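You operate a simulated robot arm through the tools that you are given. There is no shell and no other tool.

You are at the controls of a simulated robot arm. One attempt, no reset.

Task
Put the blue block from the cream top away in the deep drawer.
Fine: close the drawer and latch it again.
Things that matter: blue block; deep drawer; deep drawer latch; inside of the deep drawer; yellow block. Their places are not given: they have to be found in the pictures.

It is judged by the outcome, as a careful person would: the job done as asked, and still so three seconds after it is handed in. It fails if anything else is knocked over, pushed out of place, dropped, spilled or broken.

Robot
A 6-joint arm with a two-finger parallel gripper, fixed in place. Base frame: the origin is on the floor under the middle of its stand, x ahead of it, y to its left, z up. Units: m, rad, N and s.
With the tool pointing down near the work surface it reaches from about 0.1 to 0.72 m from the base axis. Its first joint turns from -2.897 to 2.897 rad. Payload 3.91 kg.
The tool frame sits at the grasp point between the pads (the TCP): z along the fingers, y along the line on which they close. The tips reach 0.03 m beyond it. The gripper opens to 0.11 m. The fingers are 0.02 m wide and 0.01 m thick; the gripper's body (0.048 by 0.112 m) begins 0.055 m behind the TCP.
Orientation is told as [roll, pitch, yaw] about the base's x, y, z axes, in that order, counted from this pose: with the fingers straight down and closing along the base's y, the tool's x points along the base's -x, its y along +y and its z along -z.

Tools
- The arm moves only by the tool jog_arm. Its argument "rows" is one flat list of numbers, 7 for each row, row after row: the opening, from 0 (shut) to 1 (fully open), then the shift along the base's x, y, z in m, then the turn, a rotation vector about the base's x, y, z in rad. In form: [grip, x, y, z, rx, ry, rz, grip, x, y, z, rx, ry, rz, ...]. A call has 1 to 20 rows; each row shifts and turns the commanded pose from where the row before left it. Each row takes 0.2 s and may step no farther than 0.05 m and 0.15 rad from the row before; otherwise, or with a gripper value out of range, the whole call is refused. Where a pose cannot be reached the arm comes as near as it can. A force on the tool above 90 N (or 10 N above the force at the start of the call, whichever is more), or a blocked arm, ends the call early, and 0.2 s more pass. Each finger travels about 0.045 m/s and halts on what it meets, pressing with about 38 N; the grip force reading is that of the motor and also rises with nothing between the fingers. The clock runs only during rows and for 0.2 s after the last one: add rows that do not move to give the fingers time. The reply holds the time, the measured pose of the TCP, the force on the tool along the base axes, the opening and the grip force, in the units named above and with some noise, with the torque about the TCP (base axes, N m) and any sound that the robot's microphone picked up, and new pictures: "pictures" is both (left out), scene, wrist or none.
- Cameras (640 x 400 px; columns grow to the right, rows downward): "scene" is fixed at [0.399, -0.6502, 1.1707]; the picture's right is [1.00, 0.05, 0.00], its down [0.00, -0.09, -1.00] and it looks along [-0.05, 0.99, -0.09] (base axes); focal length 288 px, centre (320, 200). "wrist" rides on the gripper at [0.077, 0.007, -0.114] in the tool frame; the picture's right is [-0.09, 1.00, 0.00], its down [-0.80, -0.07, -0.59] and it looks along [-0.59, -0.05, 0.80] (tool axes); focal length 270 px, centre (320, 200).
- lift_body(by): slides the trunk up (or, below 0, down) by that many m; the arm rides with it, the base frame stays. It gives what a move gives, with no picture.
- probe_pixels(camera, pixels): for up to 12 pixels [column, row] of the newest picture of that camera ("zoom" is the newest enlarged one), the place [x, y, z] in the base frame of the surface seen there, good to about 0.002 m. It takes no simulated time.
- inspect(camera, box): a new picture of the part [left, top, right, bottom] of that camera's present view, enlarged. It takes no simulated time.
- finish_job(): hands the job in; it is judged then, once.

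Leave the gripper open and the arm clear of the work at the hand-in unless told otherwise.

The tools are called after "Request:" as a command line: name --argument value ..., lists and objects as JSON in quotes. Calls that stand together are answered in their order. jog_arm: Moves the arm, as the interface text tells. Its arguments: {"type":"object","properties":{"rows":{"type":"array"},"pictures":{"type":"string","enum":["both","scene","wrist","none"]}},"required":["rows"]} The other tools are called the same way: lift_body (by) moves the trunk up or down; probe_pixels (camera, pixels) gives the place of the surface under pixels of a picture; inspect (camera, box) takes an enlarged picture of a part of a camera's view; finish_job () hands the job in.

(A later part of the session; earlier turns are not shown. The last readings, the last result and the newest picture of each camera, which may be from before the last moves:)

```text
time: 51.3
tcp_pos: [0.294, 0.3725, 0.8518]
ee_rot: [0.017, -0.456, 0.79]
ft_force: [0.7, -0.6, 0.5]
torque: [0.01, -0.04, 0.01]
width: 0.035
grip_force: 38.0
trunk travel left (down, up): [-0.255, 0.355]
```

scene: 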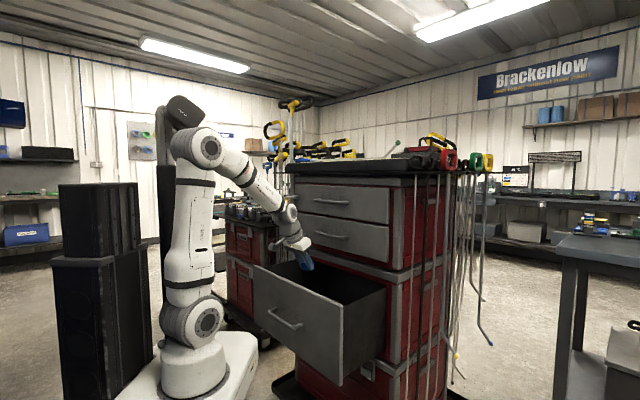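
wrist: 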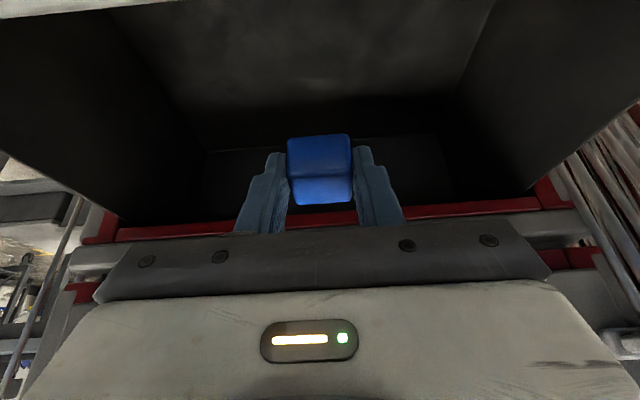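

Clear so far. Now forward over the opening to n≈0.575 at z≈0.82, then down to z≈0.76.

Request:
jog_arm --rows '[0.1, 0.0245, 0.0245, -0.0105, 0, 0, 0, 0.1, 0.0245, 0.0245, -0.0105, 0, 0, 0, 0.1, 0.0245, 0.0245, -0.0105, 0, 0, 0, 0.1, 0, 0, -0.03, 0, 0, 0, 0.1, 0, 0, -0.03, 0, 0, 0]'

Request:
inspect --camera "scene" --box '[220, 180, 400, 320]'

```text
time: 52.5
tcp_pos: [0.37, 0.4414, 0.7581]
ee_rot: [0.018, -0.453, 0.791]
ft_force: [0.1, -1.2, -0.4]
torque: [-0.03, 0.01, 0.01]
width: 0.035
grip_force: 38.1
trunk travel left (down, up): [-0.255, 0.355]
```

scene: 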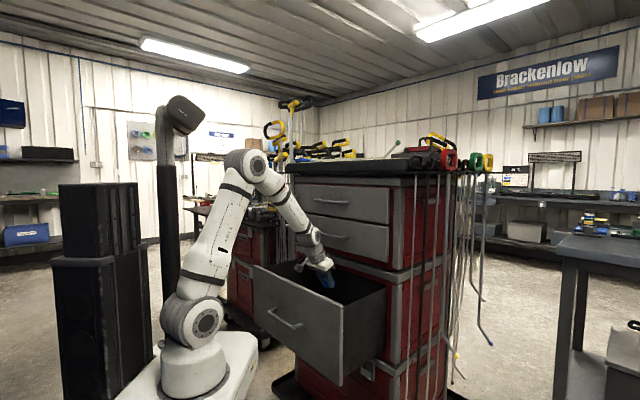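
wrist: 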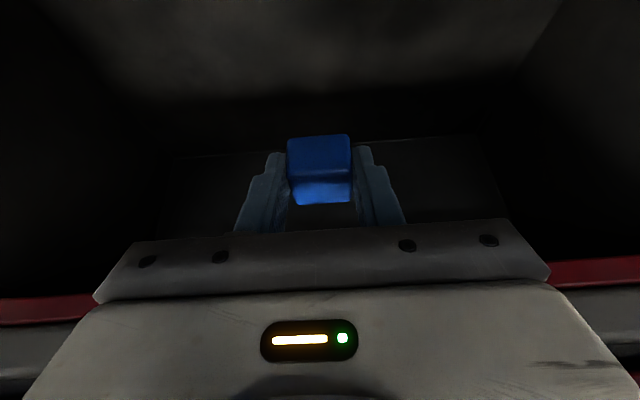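

```text
2.86 times, centred on (310, 250) of scene
```

zoom: 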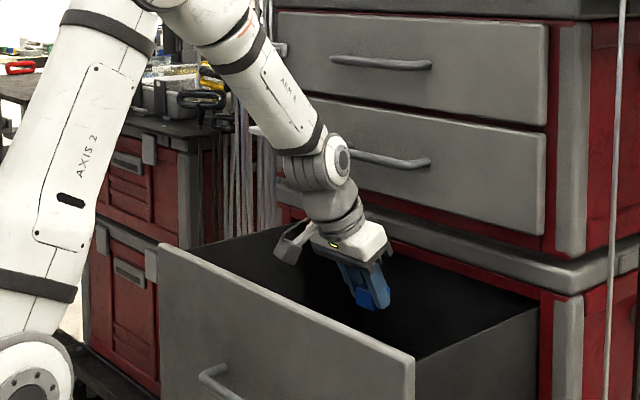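

Inside the mouth of the drawer. Checking floor height around the block again before lowering.

Request:
probe_pixels --camera "wrist" --pixels '[[200, 190], [430, 190], [320, 115], [320, 60], [240, 130], [400, 120], [320, 20], [60, 310]]'

```text
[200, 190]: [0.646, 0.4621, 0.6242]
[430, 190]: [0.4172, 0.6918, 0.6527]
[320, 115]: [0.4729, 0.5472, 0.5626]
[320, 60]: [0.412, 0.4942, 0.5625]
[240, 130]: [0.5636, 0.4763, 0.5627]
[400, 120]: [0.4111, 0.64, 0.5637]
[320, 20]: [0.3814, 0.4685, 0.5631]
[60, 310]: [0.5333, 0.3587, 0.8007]
```

Floor is z≈0.563, so the block should touch when the TCP is at about 0.598. Lowering to 0.608, edging 2 cm forward to give the camera housing room behind the front panel.

Request:
jog_arm --rows '[0.1, 0.007, 0.007, -0.02, 0, 0, 0, 0.1, 0.007, 0.007, -0.02, 0, 0, 0, 0.1, 0, 0, -0.03, 0, 0, 0, 0.1, 0, 0, -0.03, 0, 0, 0, 0.1, 0, 0, -0.03, 0, 0, 0, 0.1, 0, 0, -0.02, 0, 0, 0]'

Request:
inspect --camera "scene" --box '[220, 180, 400, 320]'

```text
time: 53.9
tcp_pos: [0.384, 0.4544, 0.6083]
ee_rot: [0.019, -0.451, 0.786]
ft_force: [0.0, -0.5, -0.7]
torque: [-0.01, 0.01, 0.04]
width: 0.0349
grip_force: 37.5
trunk travel left (down, up): [-0.255, 0.355]
```

scene: 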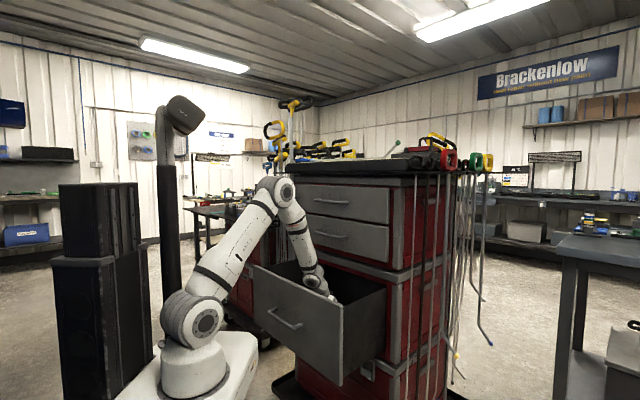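
wrist: 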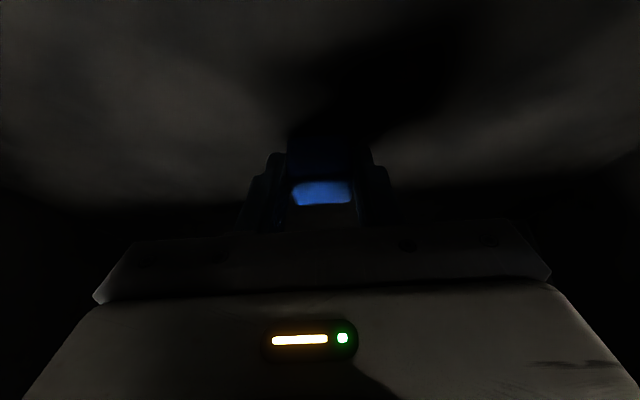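

```text
2.86 times, centred on (310, 250) of scene
```

zoom: 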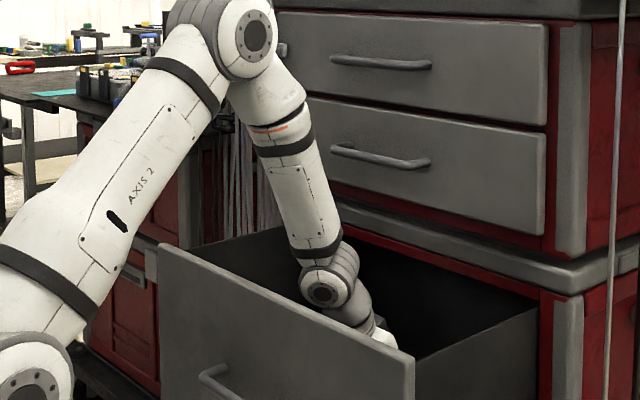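

Nothing touched. Last centimetre down gently, then open the fingers to release.

Request:
jog_arm --rows '[0.1, 0, 0, -0.005, 0, 0, 0, 0.1, 0, 0, -0.004, 0, 0, 0, 0.1, 0, 0, 0, 0, 0, 0]' --pictures "none"

```text
time: 54.7
tcp_pos: [0.3828, 0.455, 0.5996]
ee_rot: [0.017, -0.454, 0.789]
ft_force: [0.6, -0.3, -0.3]
torque: [-0.03, 0.0, -0.01]
width: 0.0349
grip_force: 37.7
trunk travel left (down, up): [-0.255, 0.355]
```

Still no contact force; the block is about 1–2 mm above the floor. A further 2 mm, then open.

Request:
jog_arm --rows '[0.1, 0, 0, -0.002, 0, 0, 0, 0.5, 0, 0, 0, 0, 0, 0, 0.64, 0, 0, 0, 0, 0, 0, 0.64, 0, 0, 0, 0, 0, 0, 0.64, 0, 0, 0, 0, 0, 0]'

Request:
inspect --camera "wrist" --box '[200, 90, 440, 240]'

```text
time: 55.9
tcp_pos: [0.3847, 0.455, 0.5954]
ee_rot: [0.016, -0.453, 0.792]
ft_force: [0.1, 1.0, 0.2]
torque: [0.05, 0.0, 0.03]
width: 0.0703
grip_force: 0.0
trunk travel left (down, up): [-0.255, 0.355]
```

scene: 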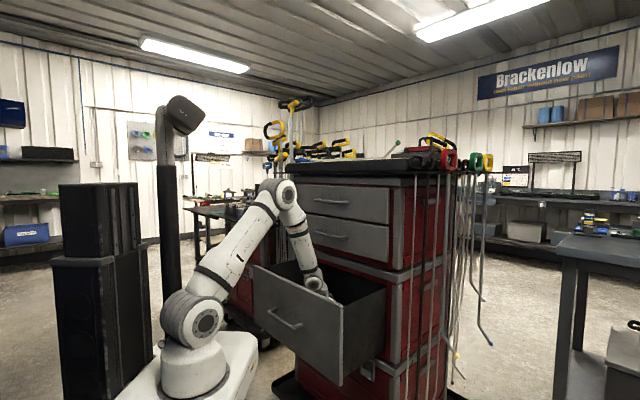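
wrist: 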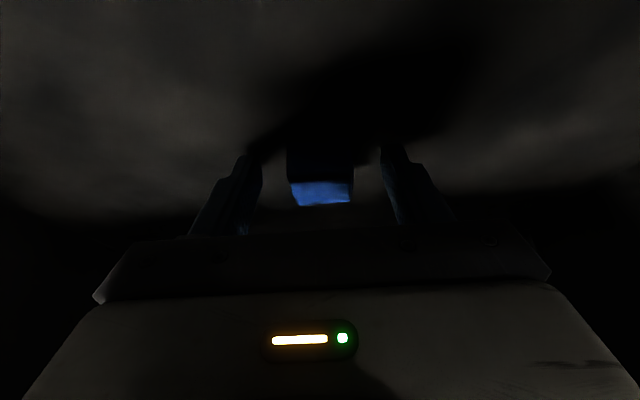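

```text
2.67 times, centred on (320, 165) of wrist
```

zoom: 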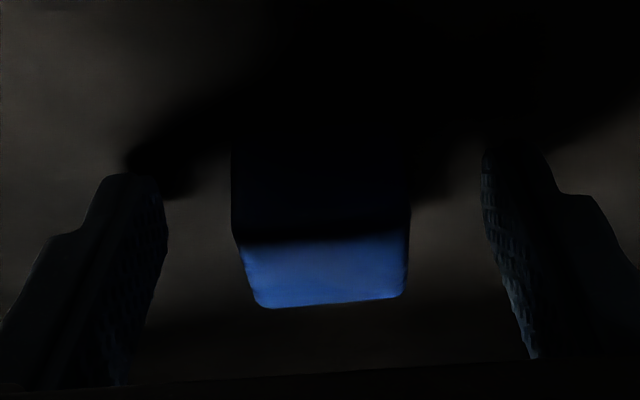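

The block sits on the drawer floor, fingers open on both sides. Withdrawing the way I came: up, then slightly back, up over the rim and out.

Request:
jog_arm --rows '[0.64, 0, 0, 0.02, 0, 0, 0, 0.64, 0, 0, 0.03, 0, 0, 0, 0.64, 0, 0, 0.03, 0, 0, 0, 0.64, 0, 0, 0.03, 0, 0, 0, 0.64, -0.007, -0.007, 0.03, 0, 0, 0, 0.64, -0.007, -0.007, 0.03, 0, 0, 0, 0.64, 0, 0, 0.03, 0, 0, 0, 0.64, 0, 0, 0.03, 0, 0, 0]'

Request:
inspect --camera "wrist" --box '[150, 60, 490, 240]'

```text
time: 57.7
tcp_pos: [0.3663, 0.4402, 0.8275]
ee_rot: [0.017, -0.454, 0.79]
ft_force: [-3.3, -3.5, 0.8]
torque: [0.38, -0.37, -0.09]
width: 0.0704
grip_force: 0.1
trunk travel left (down, up): [-0.255, 0.355]
```

scene: 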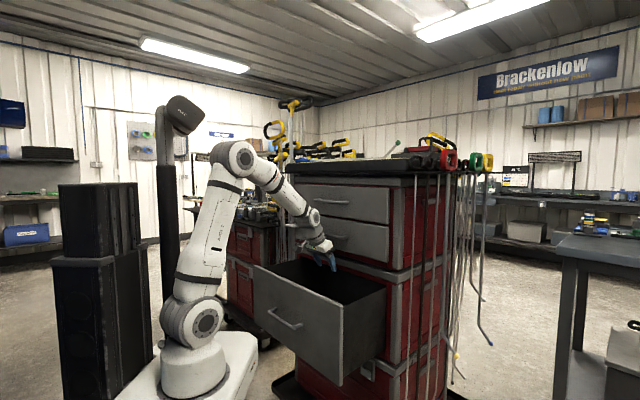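
wrist: 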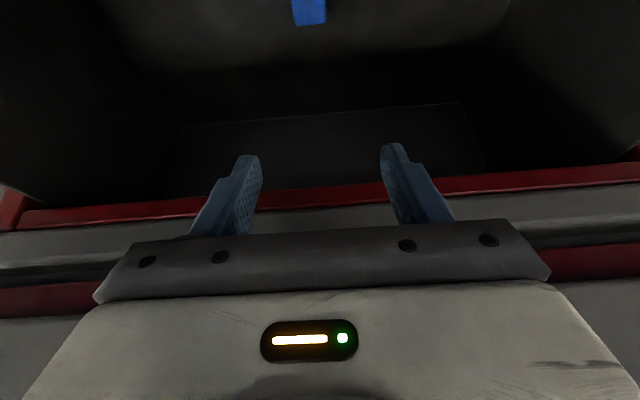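

```text
1.88 times, centred on (320, 150) of wrist
```

zoom: 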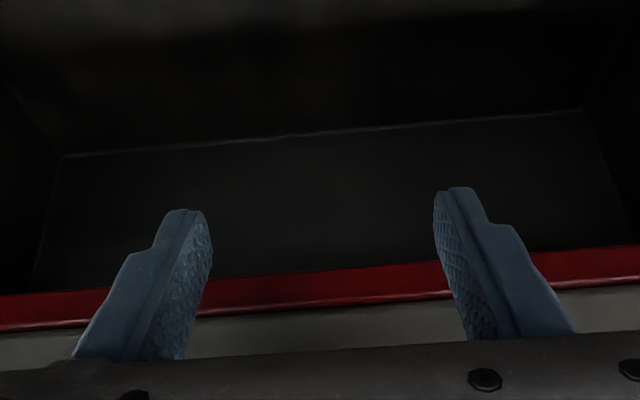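

The block is visible on the drawer floor at (309,10). I read about 5 N pushing the hand outward, acting about 11 cm above the TCP (z≈0.938): the gripper body is lightly touching the second drawer's handle. I'll back straight away from the cabinet and then rise.

Request:
jog_arm --rows '[0.64, -0.015, -0.015, 0, 0, 0, 0, 0.64, -0.02, -0.02, 0, 0, 0, 0, 0.64, -0.02, -0.02, 0.005, 0, 0, 0, 0.64, -0.015, -0.015, 0.03, 0, 0, 0, 0.64, 0, 0, 0.04, 0, 0, 0]'

Request:
inspect --camera "wrist" --box '[150, 0, 490, 220]'

Request:
inspect --camera "scene" --box '[240, 140, 420, 300]'

```text
time: 58.9
tcp_pos: [0.3011, 0.3725, 0.9018]
ee_rot: [0.017, -0.455, 0.789]
ft_force: [0.1, 0.4, -1.0]
torque: [-0.03, 0.01, 0.01]
width: 0.0703
grip_force: 0.0
trunk travel left (down, up): [-0.255, 0.355]
```

scene: 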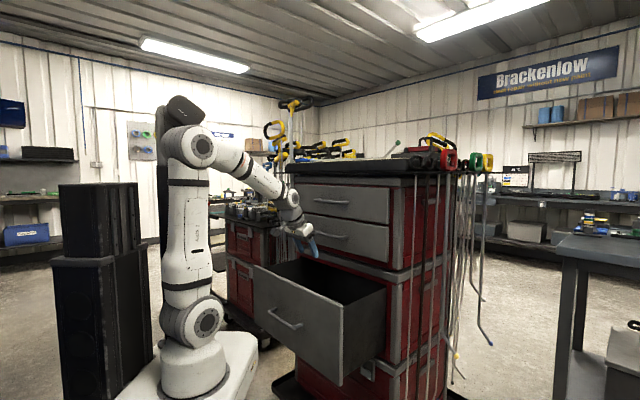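
wrist: 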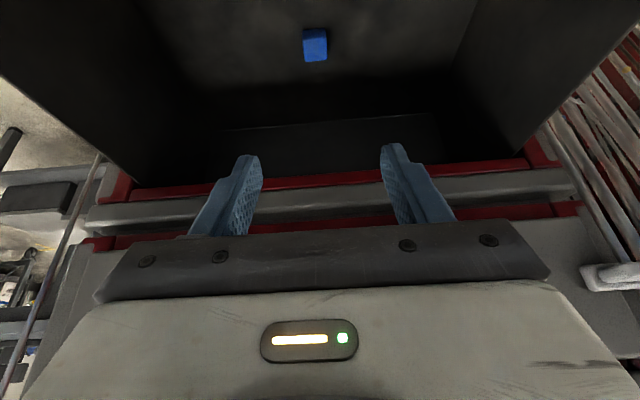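

```text
1.82 times, centred on (320, 110) of wrist
```

zoom: 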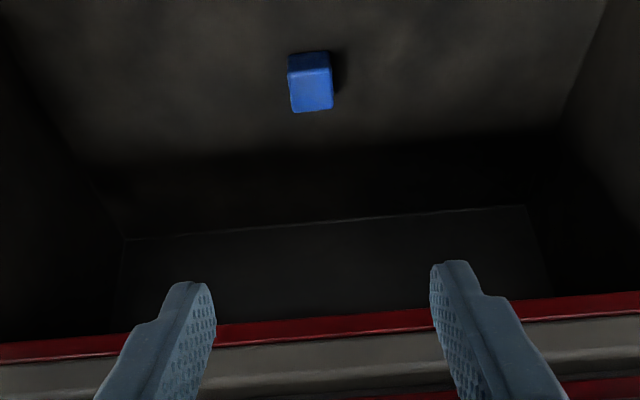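

```text
2.50 times, centred on (330, 220) of scene
```

zoom: 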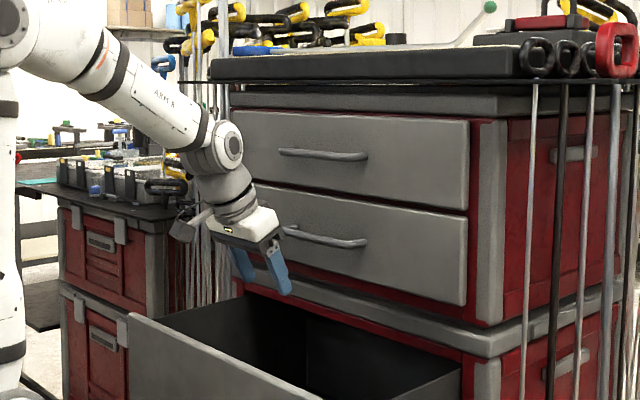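

The block lies flat in the drawer, yellow block untouched. Next, closing. I'll raise the hand, close the fingers, lower the trunk 0.25 for elbow room, and come down in front of the panel.

Request:
jog_arm --rows '[0, -0.0043, -0.0043, 0.038, 0, 0, 0, 0, -0.0043, -0.0043, 0.038, 0, 0, 0, 0, -0.0043, -0.0043, 0.038, 0, 0, 0, 0, -0.0043, -0.0043, 0.038, 0, 0, 0, 0, -0.0043, -0.0043, 0.038, 0, 0, 0, 0, -0.0043, -0.0043, 0.038, 0, 0, 0]' --pictures "none"

Request:
lift_body --by -0.25

Request:
jog_arm --rows '[0, 0, 0, 0, 0, 0, 0]'

```text
time: 60.3
tcp_pos: [0.2734, 0.3477, 1.132]
ee_rot: [0.018, -0.454, 0.791]
ft_force: [-0.1, -0.3, 0.0]
torque: [-0.02, 0.01, -0.01]
width: 0.0
grip_force: 37.0
trunk travel left (down, up): [-0.255, 0.355]
```

```text
time: 62.9
tcp_pos: [0.2734, 0.3471, 0.8832]
ee_rot: [0.017, -0.453, 0.79]
ft_force: [0.4, 0.1, 0.7]
torque: [-0.03, -0.02, -0.03]
width: 0.0
grip_force: 38.1
trunk travel left (down, up): [-0.005, 0.605]
```

```text
time: 63.2
tcp_pos: [0.273, 0.347, 0.8826]
ee_rot: [0.017, -0.455, 0.79]
ft_force: [-0.5, 1.1, 0.1]
torque: [0.02, 0.02, -0.01]
width: 0.0
grip_force: 37.4
trunk travel left (down, up): [-0.005, 0.605]
```

scene: 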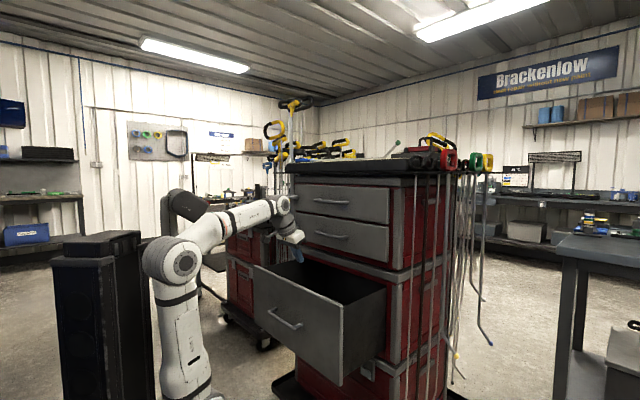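
wrist: 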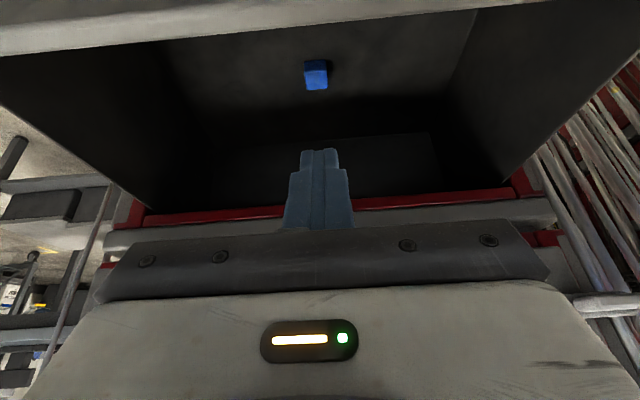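

From here: back over the rim at this height to n≈0.355, then down in front of the panel to z≈0.76 (tips ~1 cm before the panel, above the handle).

Request:
jog_arm --rows '[0, -0.0197, -0.0197, 0, 0, 0, 0, 0, -0.0197, -0.0197, 0, 0, 0, 0, 0, -0.0197, -0.0197, 0, 0, 0, 0, 0, 0, 0, -0.03, 0, 0, 0, 0, 0, 0, -0.03, 0, 0, 0, 0, 0, 0, -0.03, 0, 0, 0, 0, 0, 0, -0.03, 0, 0, 0]'

Request:
inspect --camera "scene" --box '[120, 180, 400, 350]'

```text
time: 64.8
tcp_pos: [0.2154, 0.2888, 0.7596]
ee_rot: [0.016, -0.455, 0.79]
ft_force: [0.5, -0.2, -0.8]
torque: [-0.01, 0.02, -0.03]
width: 0.0
grip_force: 37.3
trunk travel left (down, up): [-0.005, 0.605]
```

scene: 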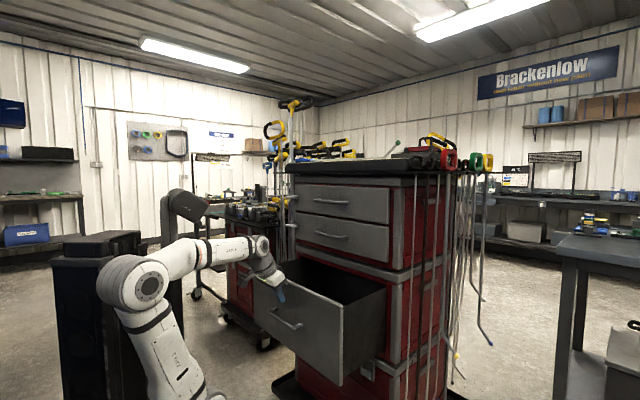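
wrist: 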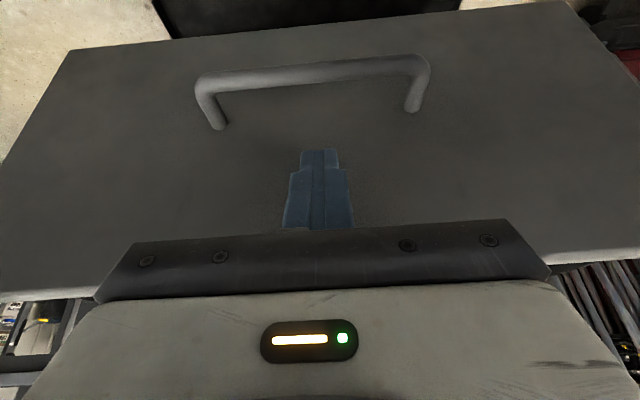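

```text
2.29 times, centred on (260, 265) of scene
```

zoom: 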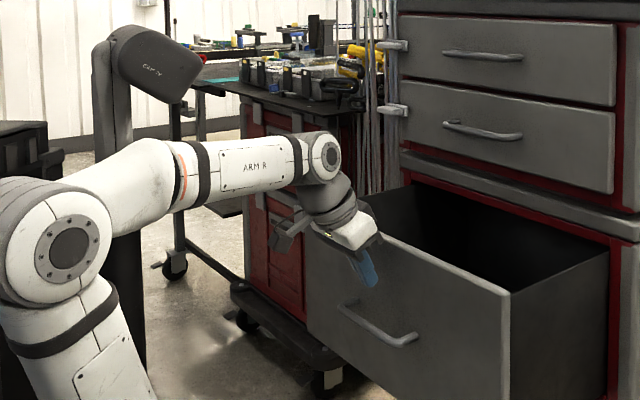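

Ready in front of the panel. Lowering 2 cm and pushing gently in along +n at about 7 cm/s; first 15 cm.

Request:
jog_arm --rows '[0, 0, 0, -0.02, 0, 0, 0, 0, 0.006, 0.006, 0, 0, 0, 0, 0, 0.006, 0.006, 0, 0, 0, 0, 0, 0.009, 0.009, 0, 0, 0, 0, 0, 0.0106, 0.0106, 0, 0, 0, 0, 0, 0.0106, 0.0106, 0, 0, 0, 0, 0, 0.0106, 0.0106, 0, 0, 0, 0, 0, 0.0106, 0.0106, 0, 0, 0, 0, 0, 0.0106, 0.0106, 0, 0, 0, 0, 0, 0.0106, 0.0106, 0, 0, 0, 0, 0, 0.0106, 0.0106, 0, 0, 0, 0, 0, 0.0106, 0.0106, 0, 0, 0, 0]'

Request:
inspect --camera "scene" --box '[220, 180, 400, 330]'

```text
time: 67.5
tcp_pos: [0.3202, 0.3936, 0.742]
ee_rot: [0.017, -0.455, 0.791]
ft_force: [0.0, 0.0, -0.2]
torque: [0.0, 0.02, 0.02]
width: 0.0001
grip_force: 37.3
trunk travel left (down, up): [-0.005, 0.605]
```

scene: 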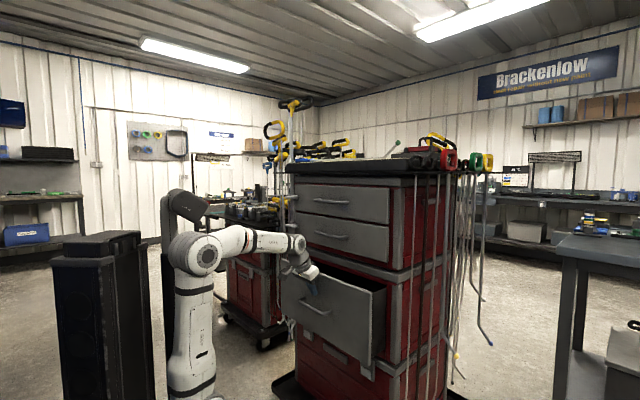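
wrist: 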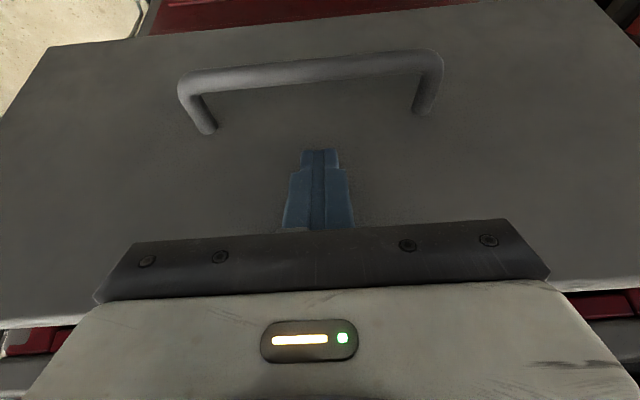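

```text
2.67 times, centred on (310, 255) of scene
```

zoom: 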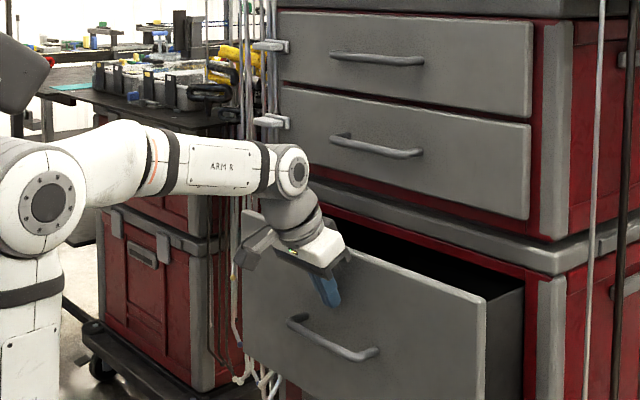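

The drawer is going in smoothly. Remaining about 8.5 cm; pushing slower towards the end.

Request:
jog_arm --rows '[0, 0.009, 0.009, 0, 0, 0, 0, 0, 0.009, 0.009, 0, 0, 0, 0, 0, 0.009, 0.009, 0, 0, 0, 0, 0, 0.009, 0.009, 0, 0, 0, 0, 0, 0.008, 0.008, 0, 0, 0, 0, 0, 0.006, 0.006, 0, 0, 0, 0, 0, 0.005, 0.005, 0, 0, 0, 0, 0, 0.003, 0.003, 0, 0, 0, 0]'

Request:
inspect --camera "scene" --box '[220, 180, 420, 340]'

Request:
probe_pixels --camera "wrist" --pixels '[[250, 150], [400, 150], [150, 150], [500, 180], [310, 60], [320, 110]]'

```text
time: 69.2
tcp_pos: [0.3779, 0.4516, 0.7418]
ee_rot: [0.016, -0.455, 0.791]
ft_force: [0.2, 0.4, 0.1]
torque: [0.01, -0.02, -0.01]
width: 0.0
grip_force: 37.9
trunk travel left (down, up): [-0.005, 0.605]
```

scene: 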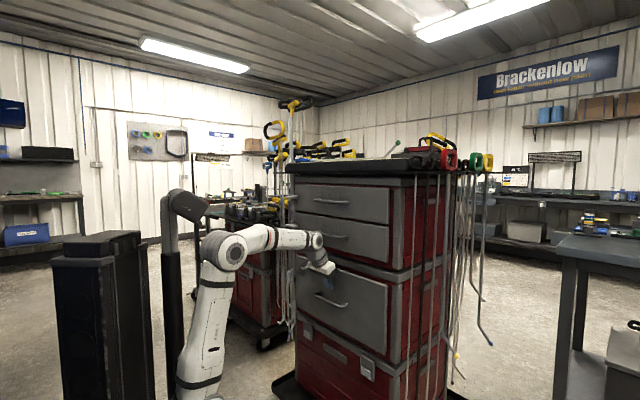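
wrist: 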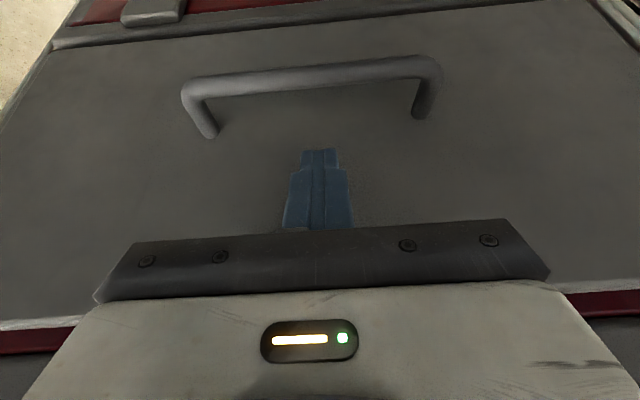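

```text
2.50 times, centred on (320, 260) of scene
```

zoom: 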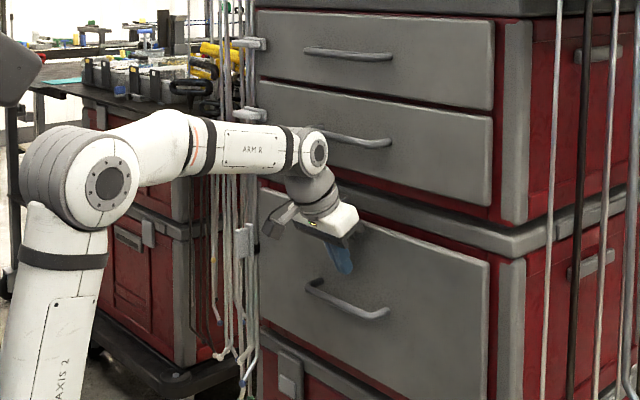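

```text
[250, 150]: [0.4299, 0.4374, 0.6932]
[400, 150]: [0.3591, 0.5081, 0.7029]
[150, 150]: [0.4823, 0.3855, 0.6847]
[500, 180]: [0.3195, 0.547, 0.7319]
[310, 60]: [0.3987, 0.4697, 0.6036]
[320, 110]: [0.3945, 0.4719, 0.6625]
```

The panel reads n≈0.613, same as when it was shut at the start. I'll press on a few millimetres more to confirm it is against its stop.

Request:
jog_arm --rows '[0, 0.0025, 0.0025, 0, 0, 0, 0, 0, 0.002, 0.002, 0, 0, 0, 0, 0, 0, 0, 0, 0, 0, 0]' --pictures "wrist"

Request:
probe_pixels --camera "wrist" --pixels '[[250, 150], [400, 150], [150, 150], [500, 180], [310, 60], [320, 110]]'

```text
time: 70.0
tcp_pos: [0.3816, 0.4538, 0.7426]
ee_rot: [0.018, -0.451, 0.791]
ft_force: [-16.0, -17.2, -3.2]
torque: [-0.2, 0.65, 0.0]
width: 0.0
grip_force: 37.7
trunk travel left (down, up): [-0.005, 0.605]
```

wrist: 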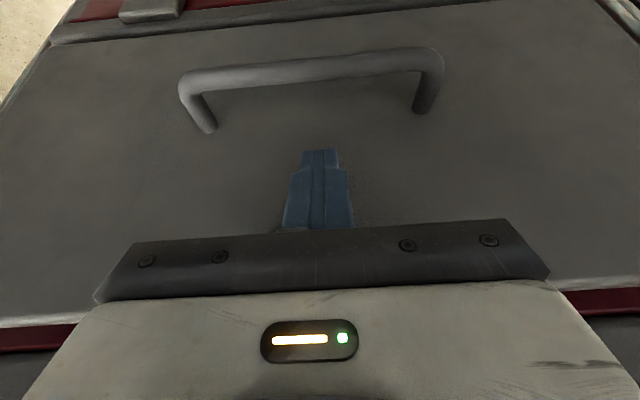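

```text
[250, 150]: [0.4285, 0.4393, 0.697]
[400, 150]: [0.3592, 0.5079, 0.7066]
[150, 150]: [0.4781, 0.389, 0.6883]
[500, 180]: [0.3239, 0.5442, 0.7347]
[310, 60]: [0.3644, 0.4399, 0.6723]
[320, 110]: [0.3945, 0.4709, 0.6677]
```

It's firmly shut (about 23 N against the stop). Now back away from the panel, lift the trunk 0.16 to the height used for the latch before, and return to the latch.

Request:
jog_arm --rows '[0, -0.01, -0.01, 0, 0, 0, 0, 0, -0.03, -0.03, 0, 0, 0, 0, 0, -0.03, -0.03, 0, 0, 0, 0, 0, -0.03, -0.03, 0, 0, 0, 0]' --pictures "none"

Request:
lift_body --by 0.16

Request:
jog_arm --rows '[0, -0.026, 0.026, -0.02, 0, 0, 0, 0, -0.026, 0.026, -0.02, 0, 0, 0, 0, -0.026, 0.026, -0.02, 0, 0, 0, 0, -0.026, 0.026, -0.02, 0, 0, 0, 0, -0.026, 0.026, -0.02, 0, 0, 0, 0, -0.02, 0.02, -0.02, 0.04, -0.04, 0]'

```text
time: 71.0
tcp_pos: [0.2825, 0.3587, 0.7402]
ee_rot: [0.018, -0.454, 0.791]
ft_force: [0.6, 0.9, -0.2]
torque: [0.0, 0.02, 0.04]
width: 0.0
grip_force: 38.0
trunk travel left (down, up): [-0.005, 0.605]
```

```text
time: 72.9
tcp_pos: [0.2826, 0.3587, 0.9018]
ee_rot: [0.017, -0.452, 0.792]
ft_force: [0.0, -0.5, -0.2]
torque: [-0.02, -0.02, -0.01]
width: 0.0
grip_force: 37.9
trunk travel left (down, up): [-0.165, 0.445]
```

```text
time: 74.3
tcp_pos: [0.1325, 0.513, 0.7804]
ee_rot: [0.018, -0.512, 0.788]
ft_force: [-0.9, -1.3, -0.1]
torque: [0.04, -0.01, 0.0]
width: 0.0001
grip_force: 38.0
trunk travel left (down, up): [-0.165, 0.445]
```

scene: 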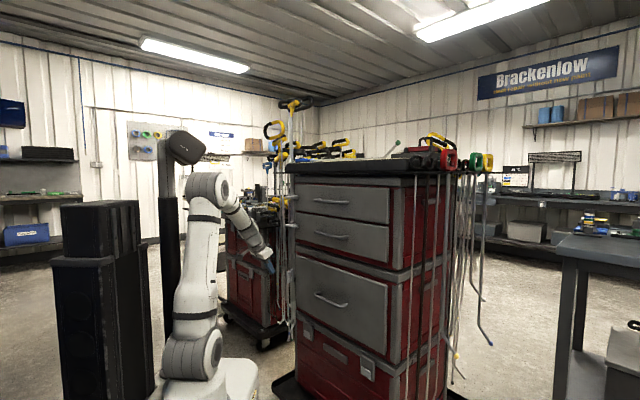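
wrist: 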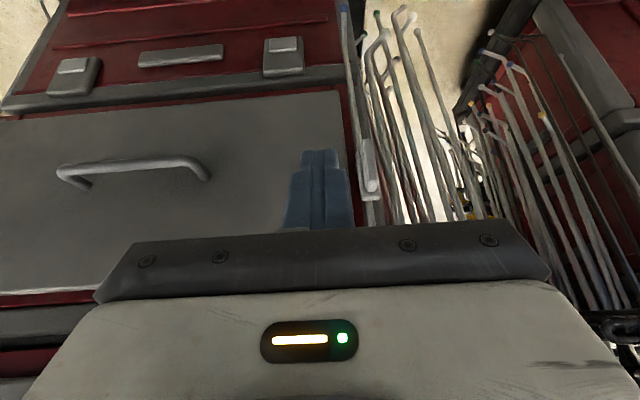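

The drawer is shut and the latch tab stands upright at (368,168). Measuring it and the rods beside it.

Request:
inspect --camera "wrist" --box '[320, 110, 440, 220]'

Request:
inspect --camera "scene" --box '[260, 240, 340, 310]'

```text
3.64 times, centred on (380, 165) of wrist
```

zoom: 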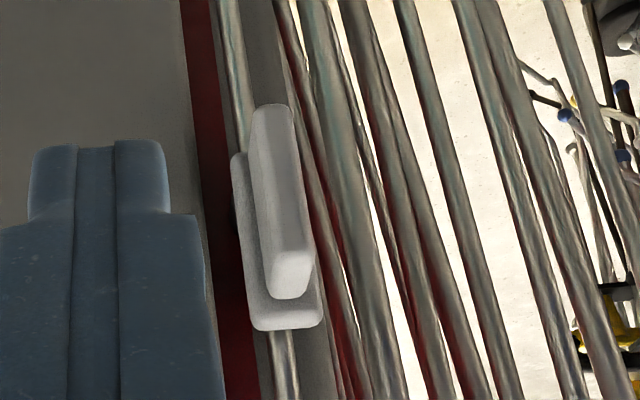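

```text
5.71 times, centred on (300, 275) of scene
```

zoom: 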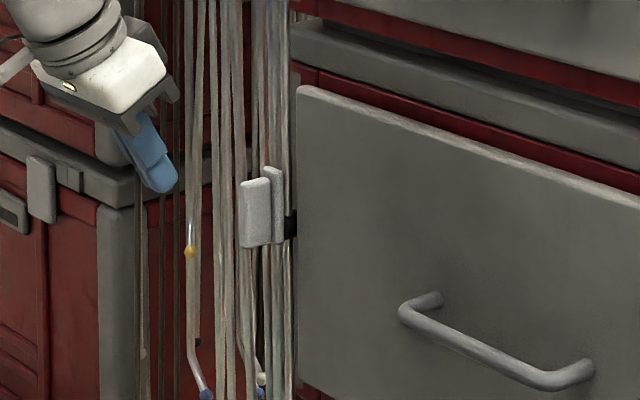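

Request:
probe_pixels --camera "wrist" --pixels '[[369, 165], [364, 165], [373, 165], [371, 185], [367, 142], [373, 196], [365, 196], [384, 165], [379, 165], [390, 165], [400, 165], [372, 205]]'

```text
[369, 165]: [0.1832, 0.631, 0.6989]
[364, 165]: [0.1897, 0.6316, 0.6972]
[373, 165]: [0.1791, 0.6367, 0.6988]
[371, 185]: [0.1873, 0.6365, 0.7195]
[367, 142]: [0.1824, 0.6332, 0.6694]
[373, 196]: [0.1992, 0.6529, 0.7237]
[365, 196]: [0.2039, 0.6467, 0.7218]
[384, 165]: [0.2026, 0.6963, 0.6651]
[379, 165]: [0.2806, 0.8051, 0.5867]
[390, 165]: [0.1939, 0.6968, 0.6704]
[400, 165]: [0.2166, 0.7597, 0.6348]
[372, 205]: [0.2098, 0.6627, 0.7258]
```

The upright tab spans t 0.312–0.324, z 0.665–0.72, outer edge n≈0.576; rods stand at n≥0.61. I'll turn the hand level again and place it to the left of the tab (t≈0.348, z≈0.708), still 8 cm out.

Request:
jog_arm --rows '[0, -0.0041, 0.0119, -0.0103, 0.1, -0.1, 0, 0, -0.0041, 0.0119, -0.0103, 0.1, -0.1, 0, 0, -0.0041, 0.0119, -0.0103, 0.1, -0.1, 0, 0, -0.0041, 0.0119, -0.0103, 0.1, -0.1, 0, 0, -0.0041, 0.0119, -0.0103, 0.1, -0.1, 0, 0, -0.0041, 0.0119, -0.0103, 0.1, -0.1, 0, 0, -0.0041, 0.0119, -0.0103, 0.1, -0.1, 0]'

Request:
inspect --camera "wrist" --box '[240, 60, 420, 230]'

Request:
inspect --camera "scene" --box '[240, 240, 340, 310]'

```text
time: 75.9
tcp_pos: [0.1047, 0.5914, 0.7079]
ee_rot: [-0.022, -1.505, 0.825]
ft_force: [-0.3, -0.9, 0.3]
torque: [-0.04, -0.01, -0.03]
width: 0.0001
grip_force: 38.0
trunk travel left (down, up): [-0.165, 0.445]
```

scene: 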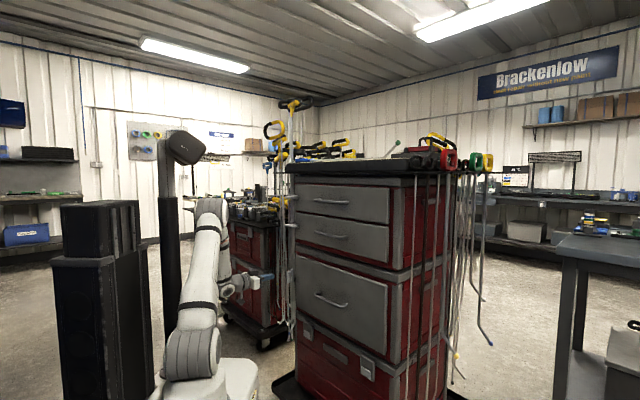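
wrist: 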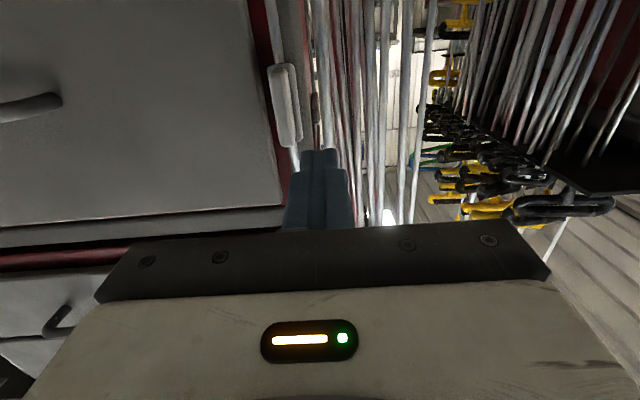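

```text
2.35 times, centred on (330, 145) of wrist
```

zoom: 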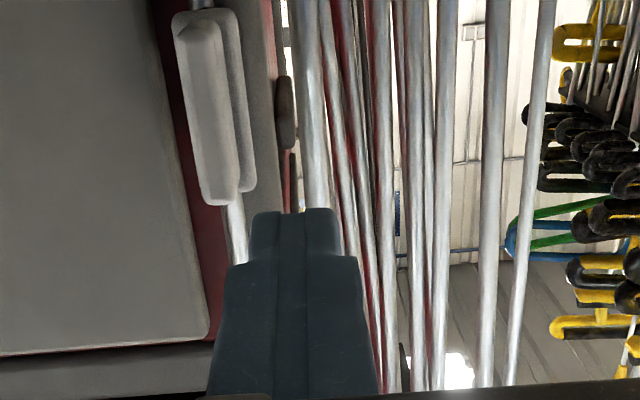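

```text
5.71 times, centred on (290, 275) of scene
```

zoom: 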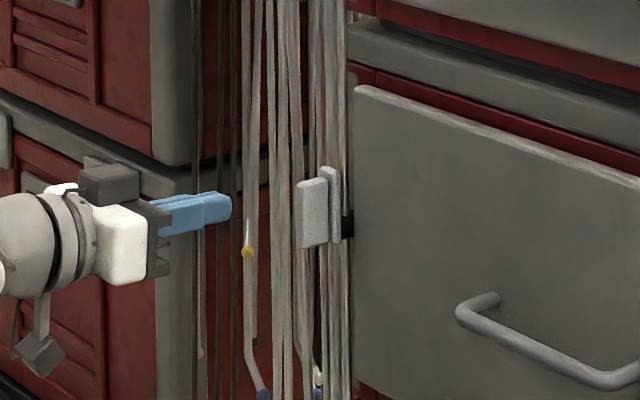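

The fingertips are left of the tab with about 1 cm lateral gap, rods well behind. Advancing so the tips reach n≈0.592 beside the tab, slightly higher (z≈0.715).

Request:
jog_arm --rows '[0, 0.0166, 0.0166, 0.003, 0, 0, 0, 0, 0.0166, 0.0166, 0.003, 0, 0, 0, 0, 0.0163, 0.0163, 0.001, 0, 0, 0]'

Request:
inspect --camera "wrist" --box '[240, 60, 420, 230]'

Request:
inspect --camera "scene" --box '[250, 240, 340, 310]'

```text
time: 76.7
tcp_pos: [0.1544, 0.6403, 0.7155]
ee_rot: [-0.04, -1.501, 0.844]
ft_force: [-0.1, 0.1, -1.1]
torque: [0.02, 0.01, -0.01]
width: 0.0001
grip_force: 37.4
trunk travel left (down, up): [-0.165, 0.445]
```

scene: 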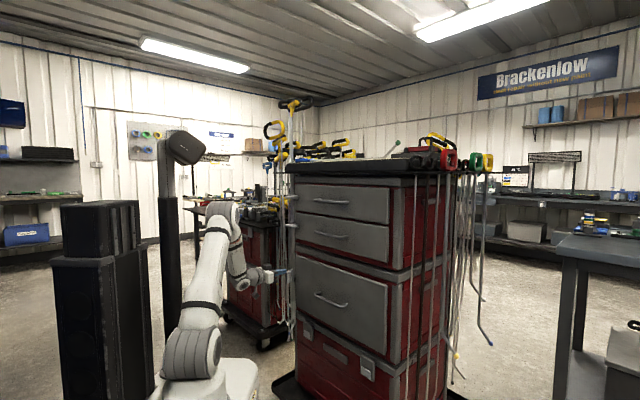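
wrist: 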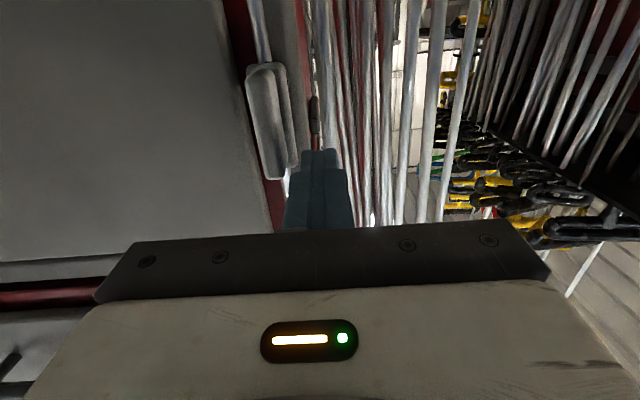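

```text
2.35 times, centred on (330, 145) of wrist
```

zoom: 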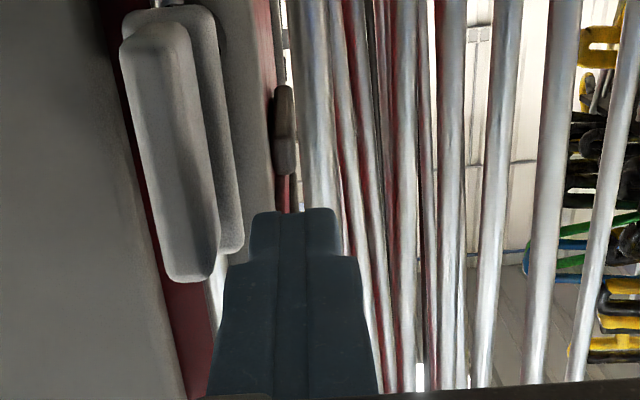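

```text
5.71 times, centred on (295, 275) of scene
```

zoom: 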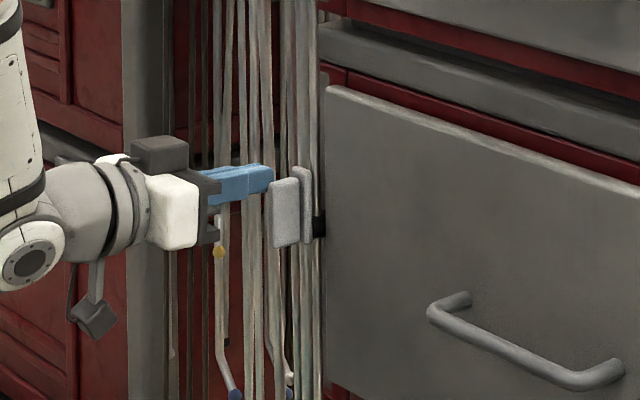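

The tips sit beside the tab's left face. Now pushing it to the right along its arc, first third of the swing.

Request:
jog_arm --rows '[0, 0.0071, -0.0071, -0.0035, 0, 0, 0, 0, 0.0054, -0.0054, 0.0005, 0, 0, 0, 0, 0.0054, -0.0054, -0.0015, 0, 0, 0]'

Request:
inspect --camera "wrist" --box '[240, 60, 420, 230]'

Request:
inspect --camera "scene" --box '[250, 240, 340, 310]'

```text
time: 77.5
tcp_pos: [0.1721, 0.6239, 0.7119]
ee_rot: [-0.041, -1.502, 0.845]
ft_force: [0.8, 0.2, 0.2]
torque: [-0.02, 0.03, -0.02]
width: 0.0001
grip_force: 37.4
trunk travel left (down, up): [-0.165, 0.445]
```

scene: 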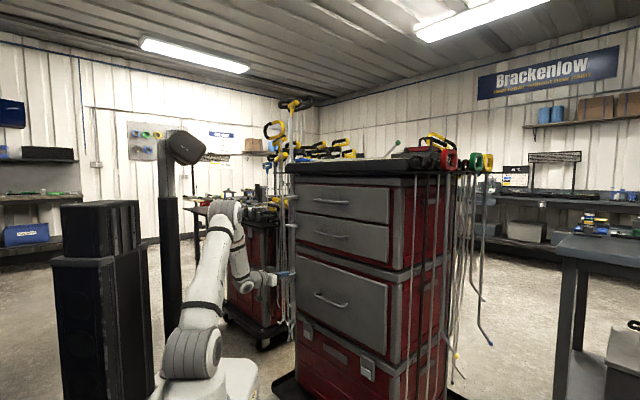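
wrist: 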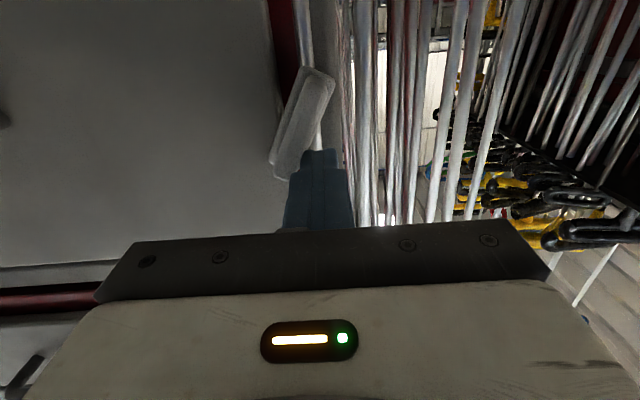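

```text
2.35 times, centred on (330, 145) of wrist
```

zoom: 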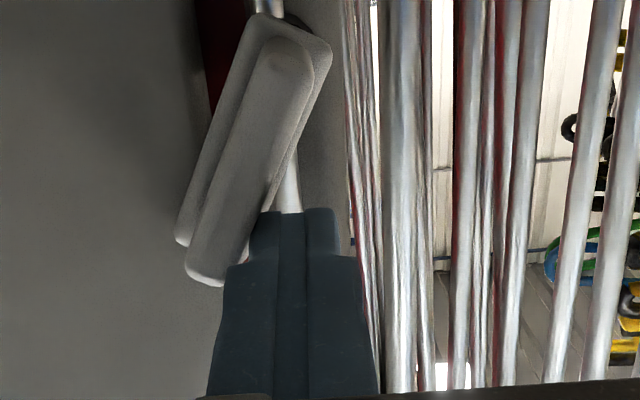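

```text
5.71 times, centred on (295, 275) of scene
```

zoom: 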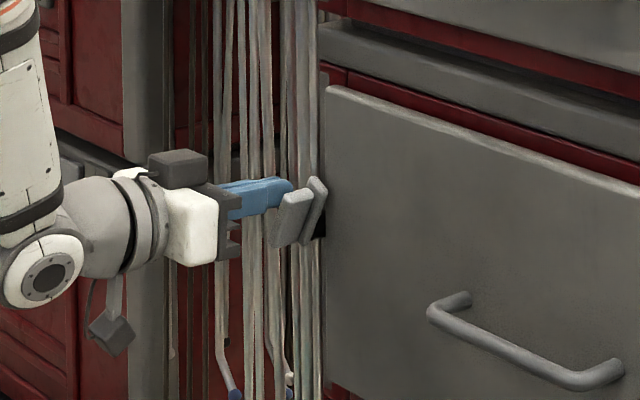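

It is swinging over (about 60° now) with little force. Continuing along the arc to horizontal.

Request:
jog_arm --rows '[0, 0.0059, -0.0059, -0.0042, 0, 0, 0, 0, 0.0041, -0.0041, -0.005, 0, 0, 0, 0, 0.0035, -0.0035, -0.0064, 0, 0, 0, 0, 0.0021, -0.0021, -0.0063, 0, 0, 0]'

Request:
inspect --camera "wrist" --box '[240, 60, 420, 230]'

Request:
inspect --camera "scene" --box '[250, 240, 340, 310]'

```text
time: 78.5
tcp_pos: [0.1867, 0.6101, 0.6899]
ee_rot: [-0.017, -1.505, 0.824]
ft_force: [-4.0, 1.4, 7.6]
torque: [0.2, -0.14, 0.08]
width: 0.0003
grip_force: 38.0
trunk travel left (down, up): [-0.165, 0.445]
```

scene: 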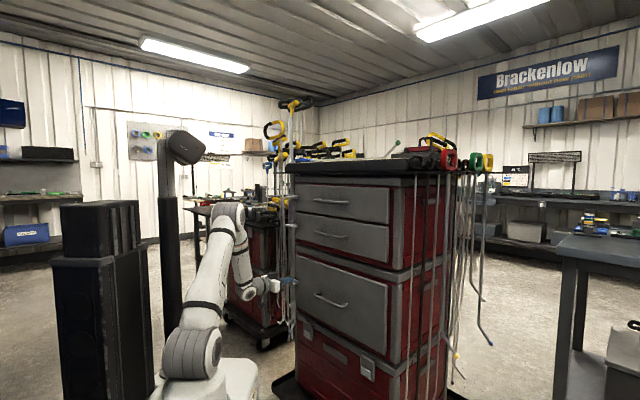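
wrist: 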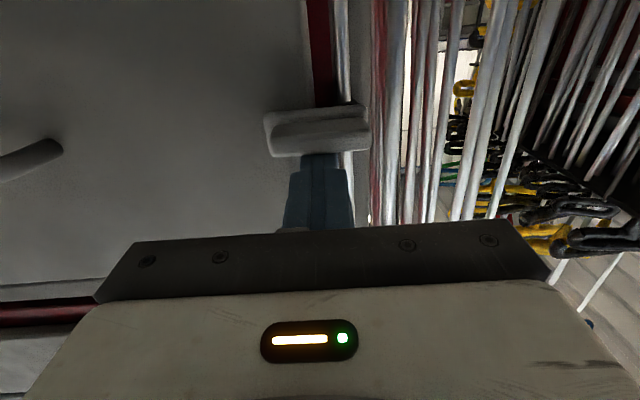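

```text
2.35 times, centred on (330, 145) of wrist
```

zoom: 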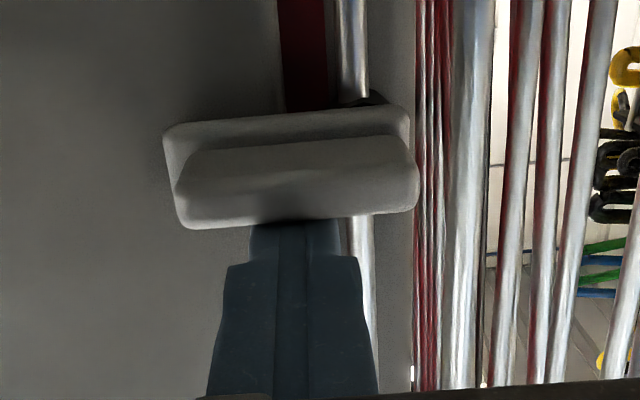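

```text
5.71 times, centred on (295, 275) of scene
```

zoom: 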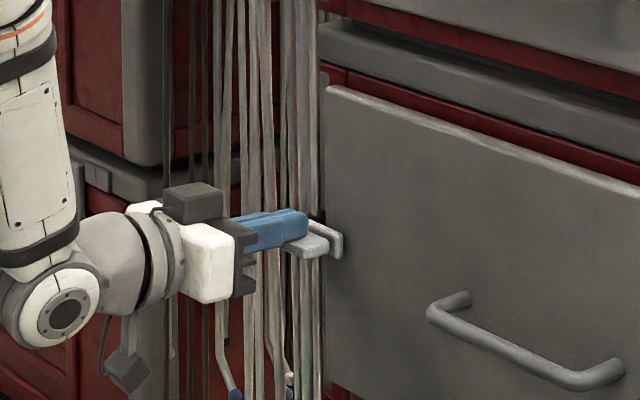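

The bar is horizontal over the drawer edge and I feel about 8 N upward, so it seems at its stop. I'll press 2 mm more to confirm, then compare with the starting position.

Request:
jog_arm --rows '[0, 0, 0, -0.002, 0, 0, 0, 0, 0, 0, 0, 0, 0, 0]' --pictures "wrist"

Request:
probe_pixels --camera "wrist" --pixels '[[275, 140], [360, 130], [270, 120], [362, 112], [280, 150], [350, 145], [315, 135], [315, 115]]'

```text
time: 79.1
tcp_pos: [0.1867, 0.6084, 0.6894]
ee_rot: [-0.002, -1.506, 0.806]
ft_force: [0.0, 11.3, 24.1]
torque: [0.66, -0.45, 0.23]
width: 0.0
grip_force: 38.0
trunk travel left (down, up): [-0.165, 0.445]
```

wrist: 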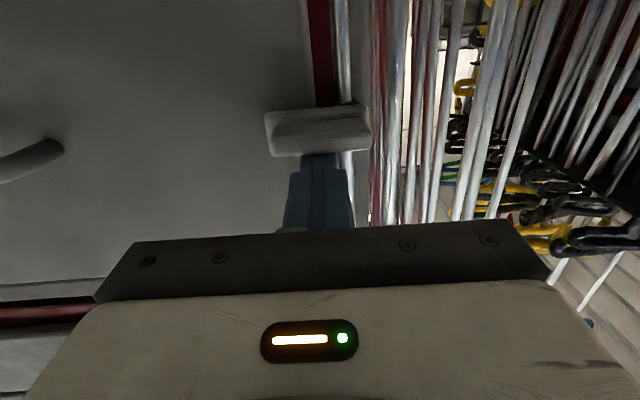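

```text
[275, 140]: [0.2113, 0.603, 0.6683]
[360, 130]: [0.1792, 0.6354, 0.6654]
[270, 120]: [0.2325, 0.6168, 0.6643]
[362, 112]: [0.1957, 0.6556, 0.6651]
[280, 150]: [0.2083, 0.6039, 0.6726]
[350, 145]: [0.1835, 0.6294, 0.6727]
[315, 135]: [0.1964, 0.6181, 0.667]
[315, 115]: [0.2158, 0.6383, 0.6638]
```

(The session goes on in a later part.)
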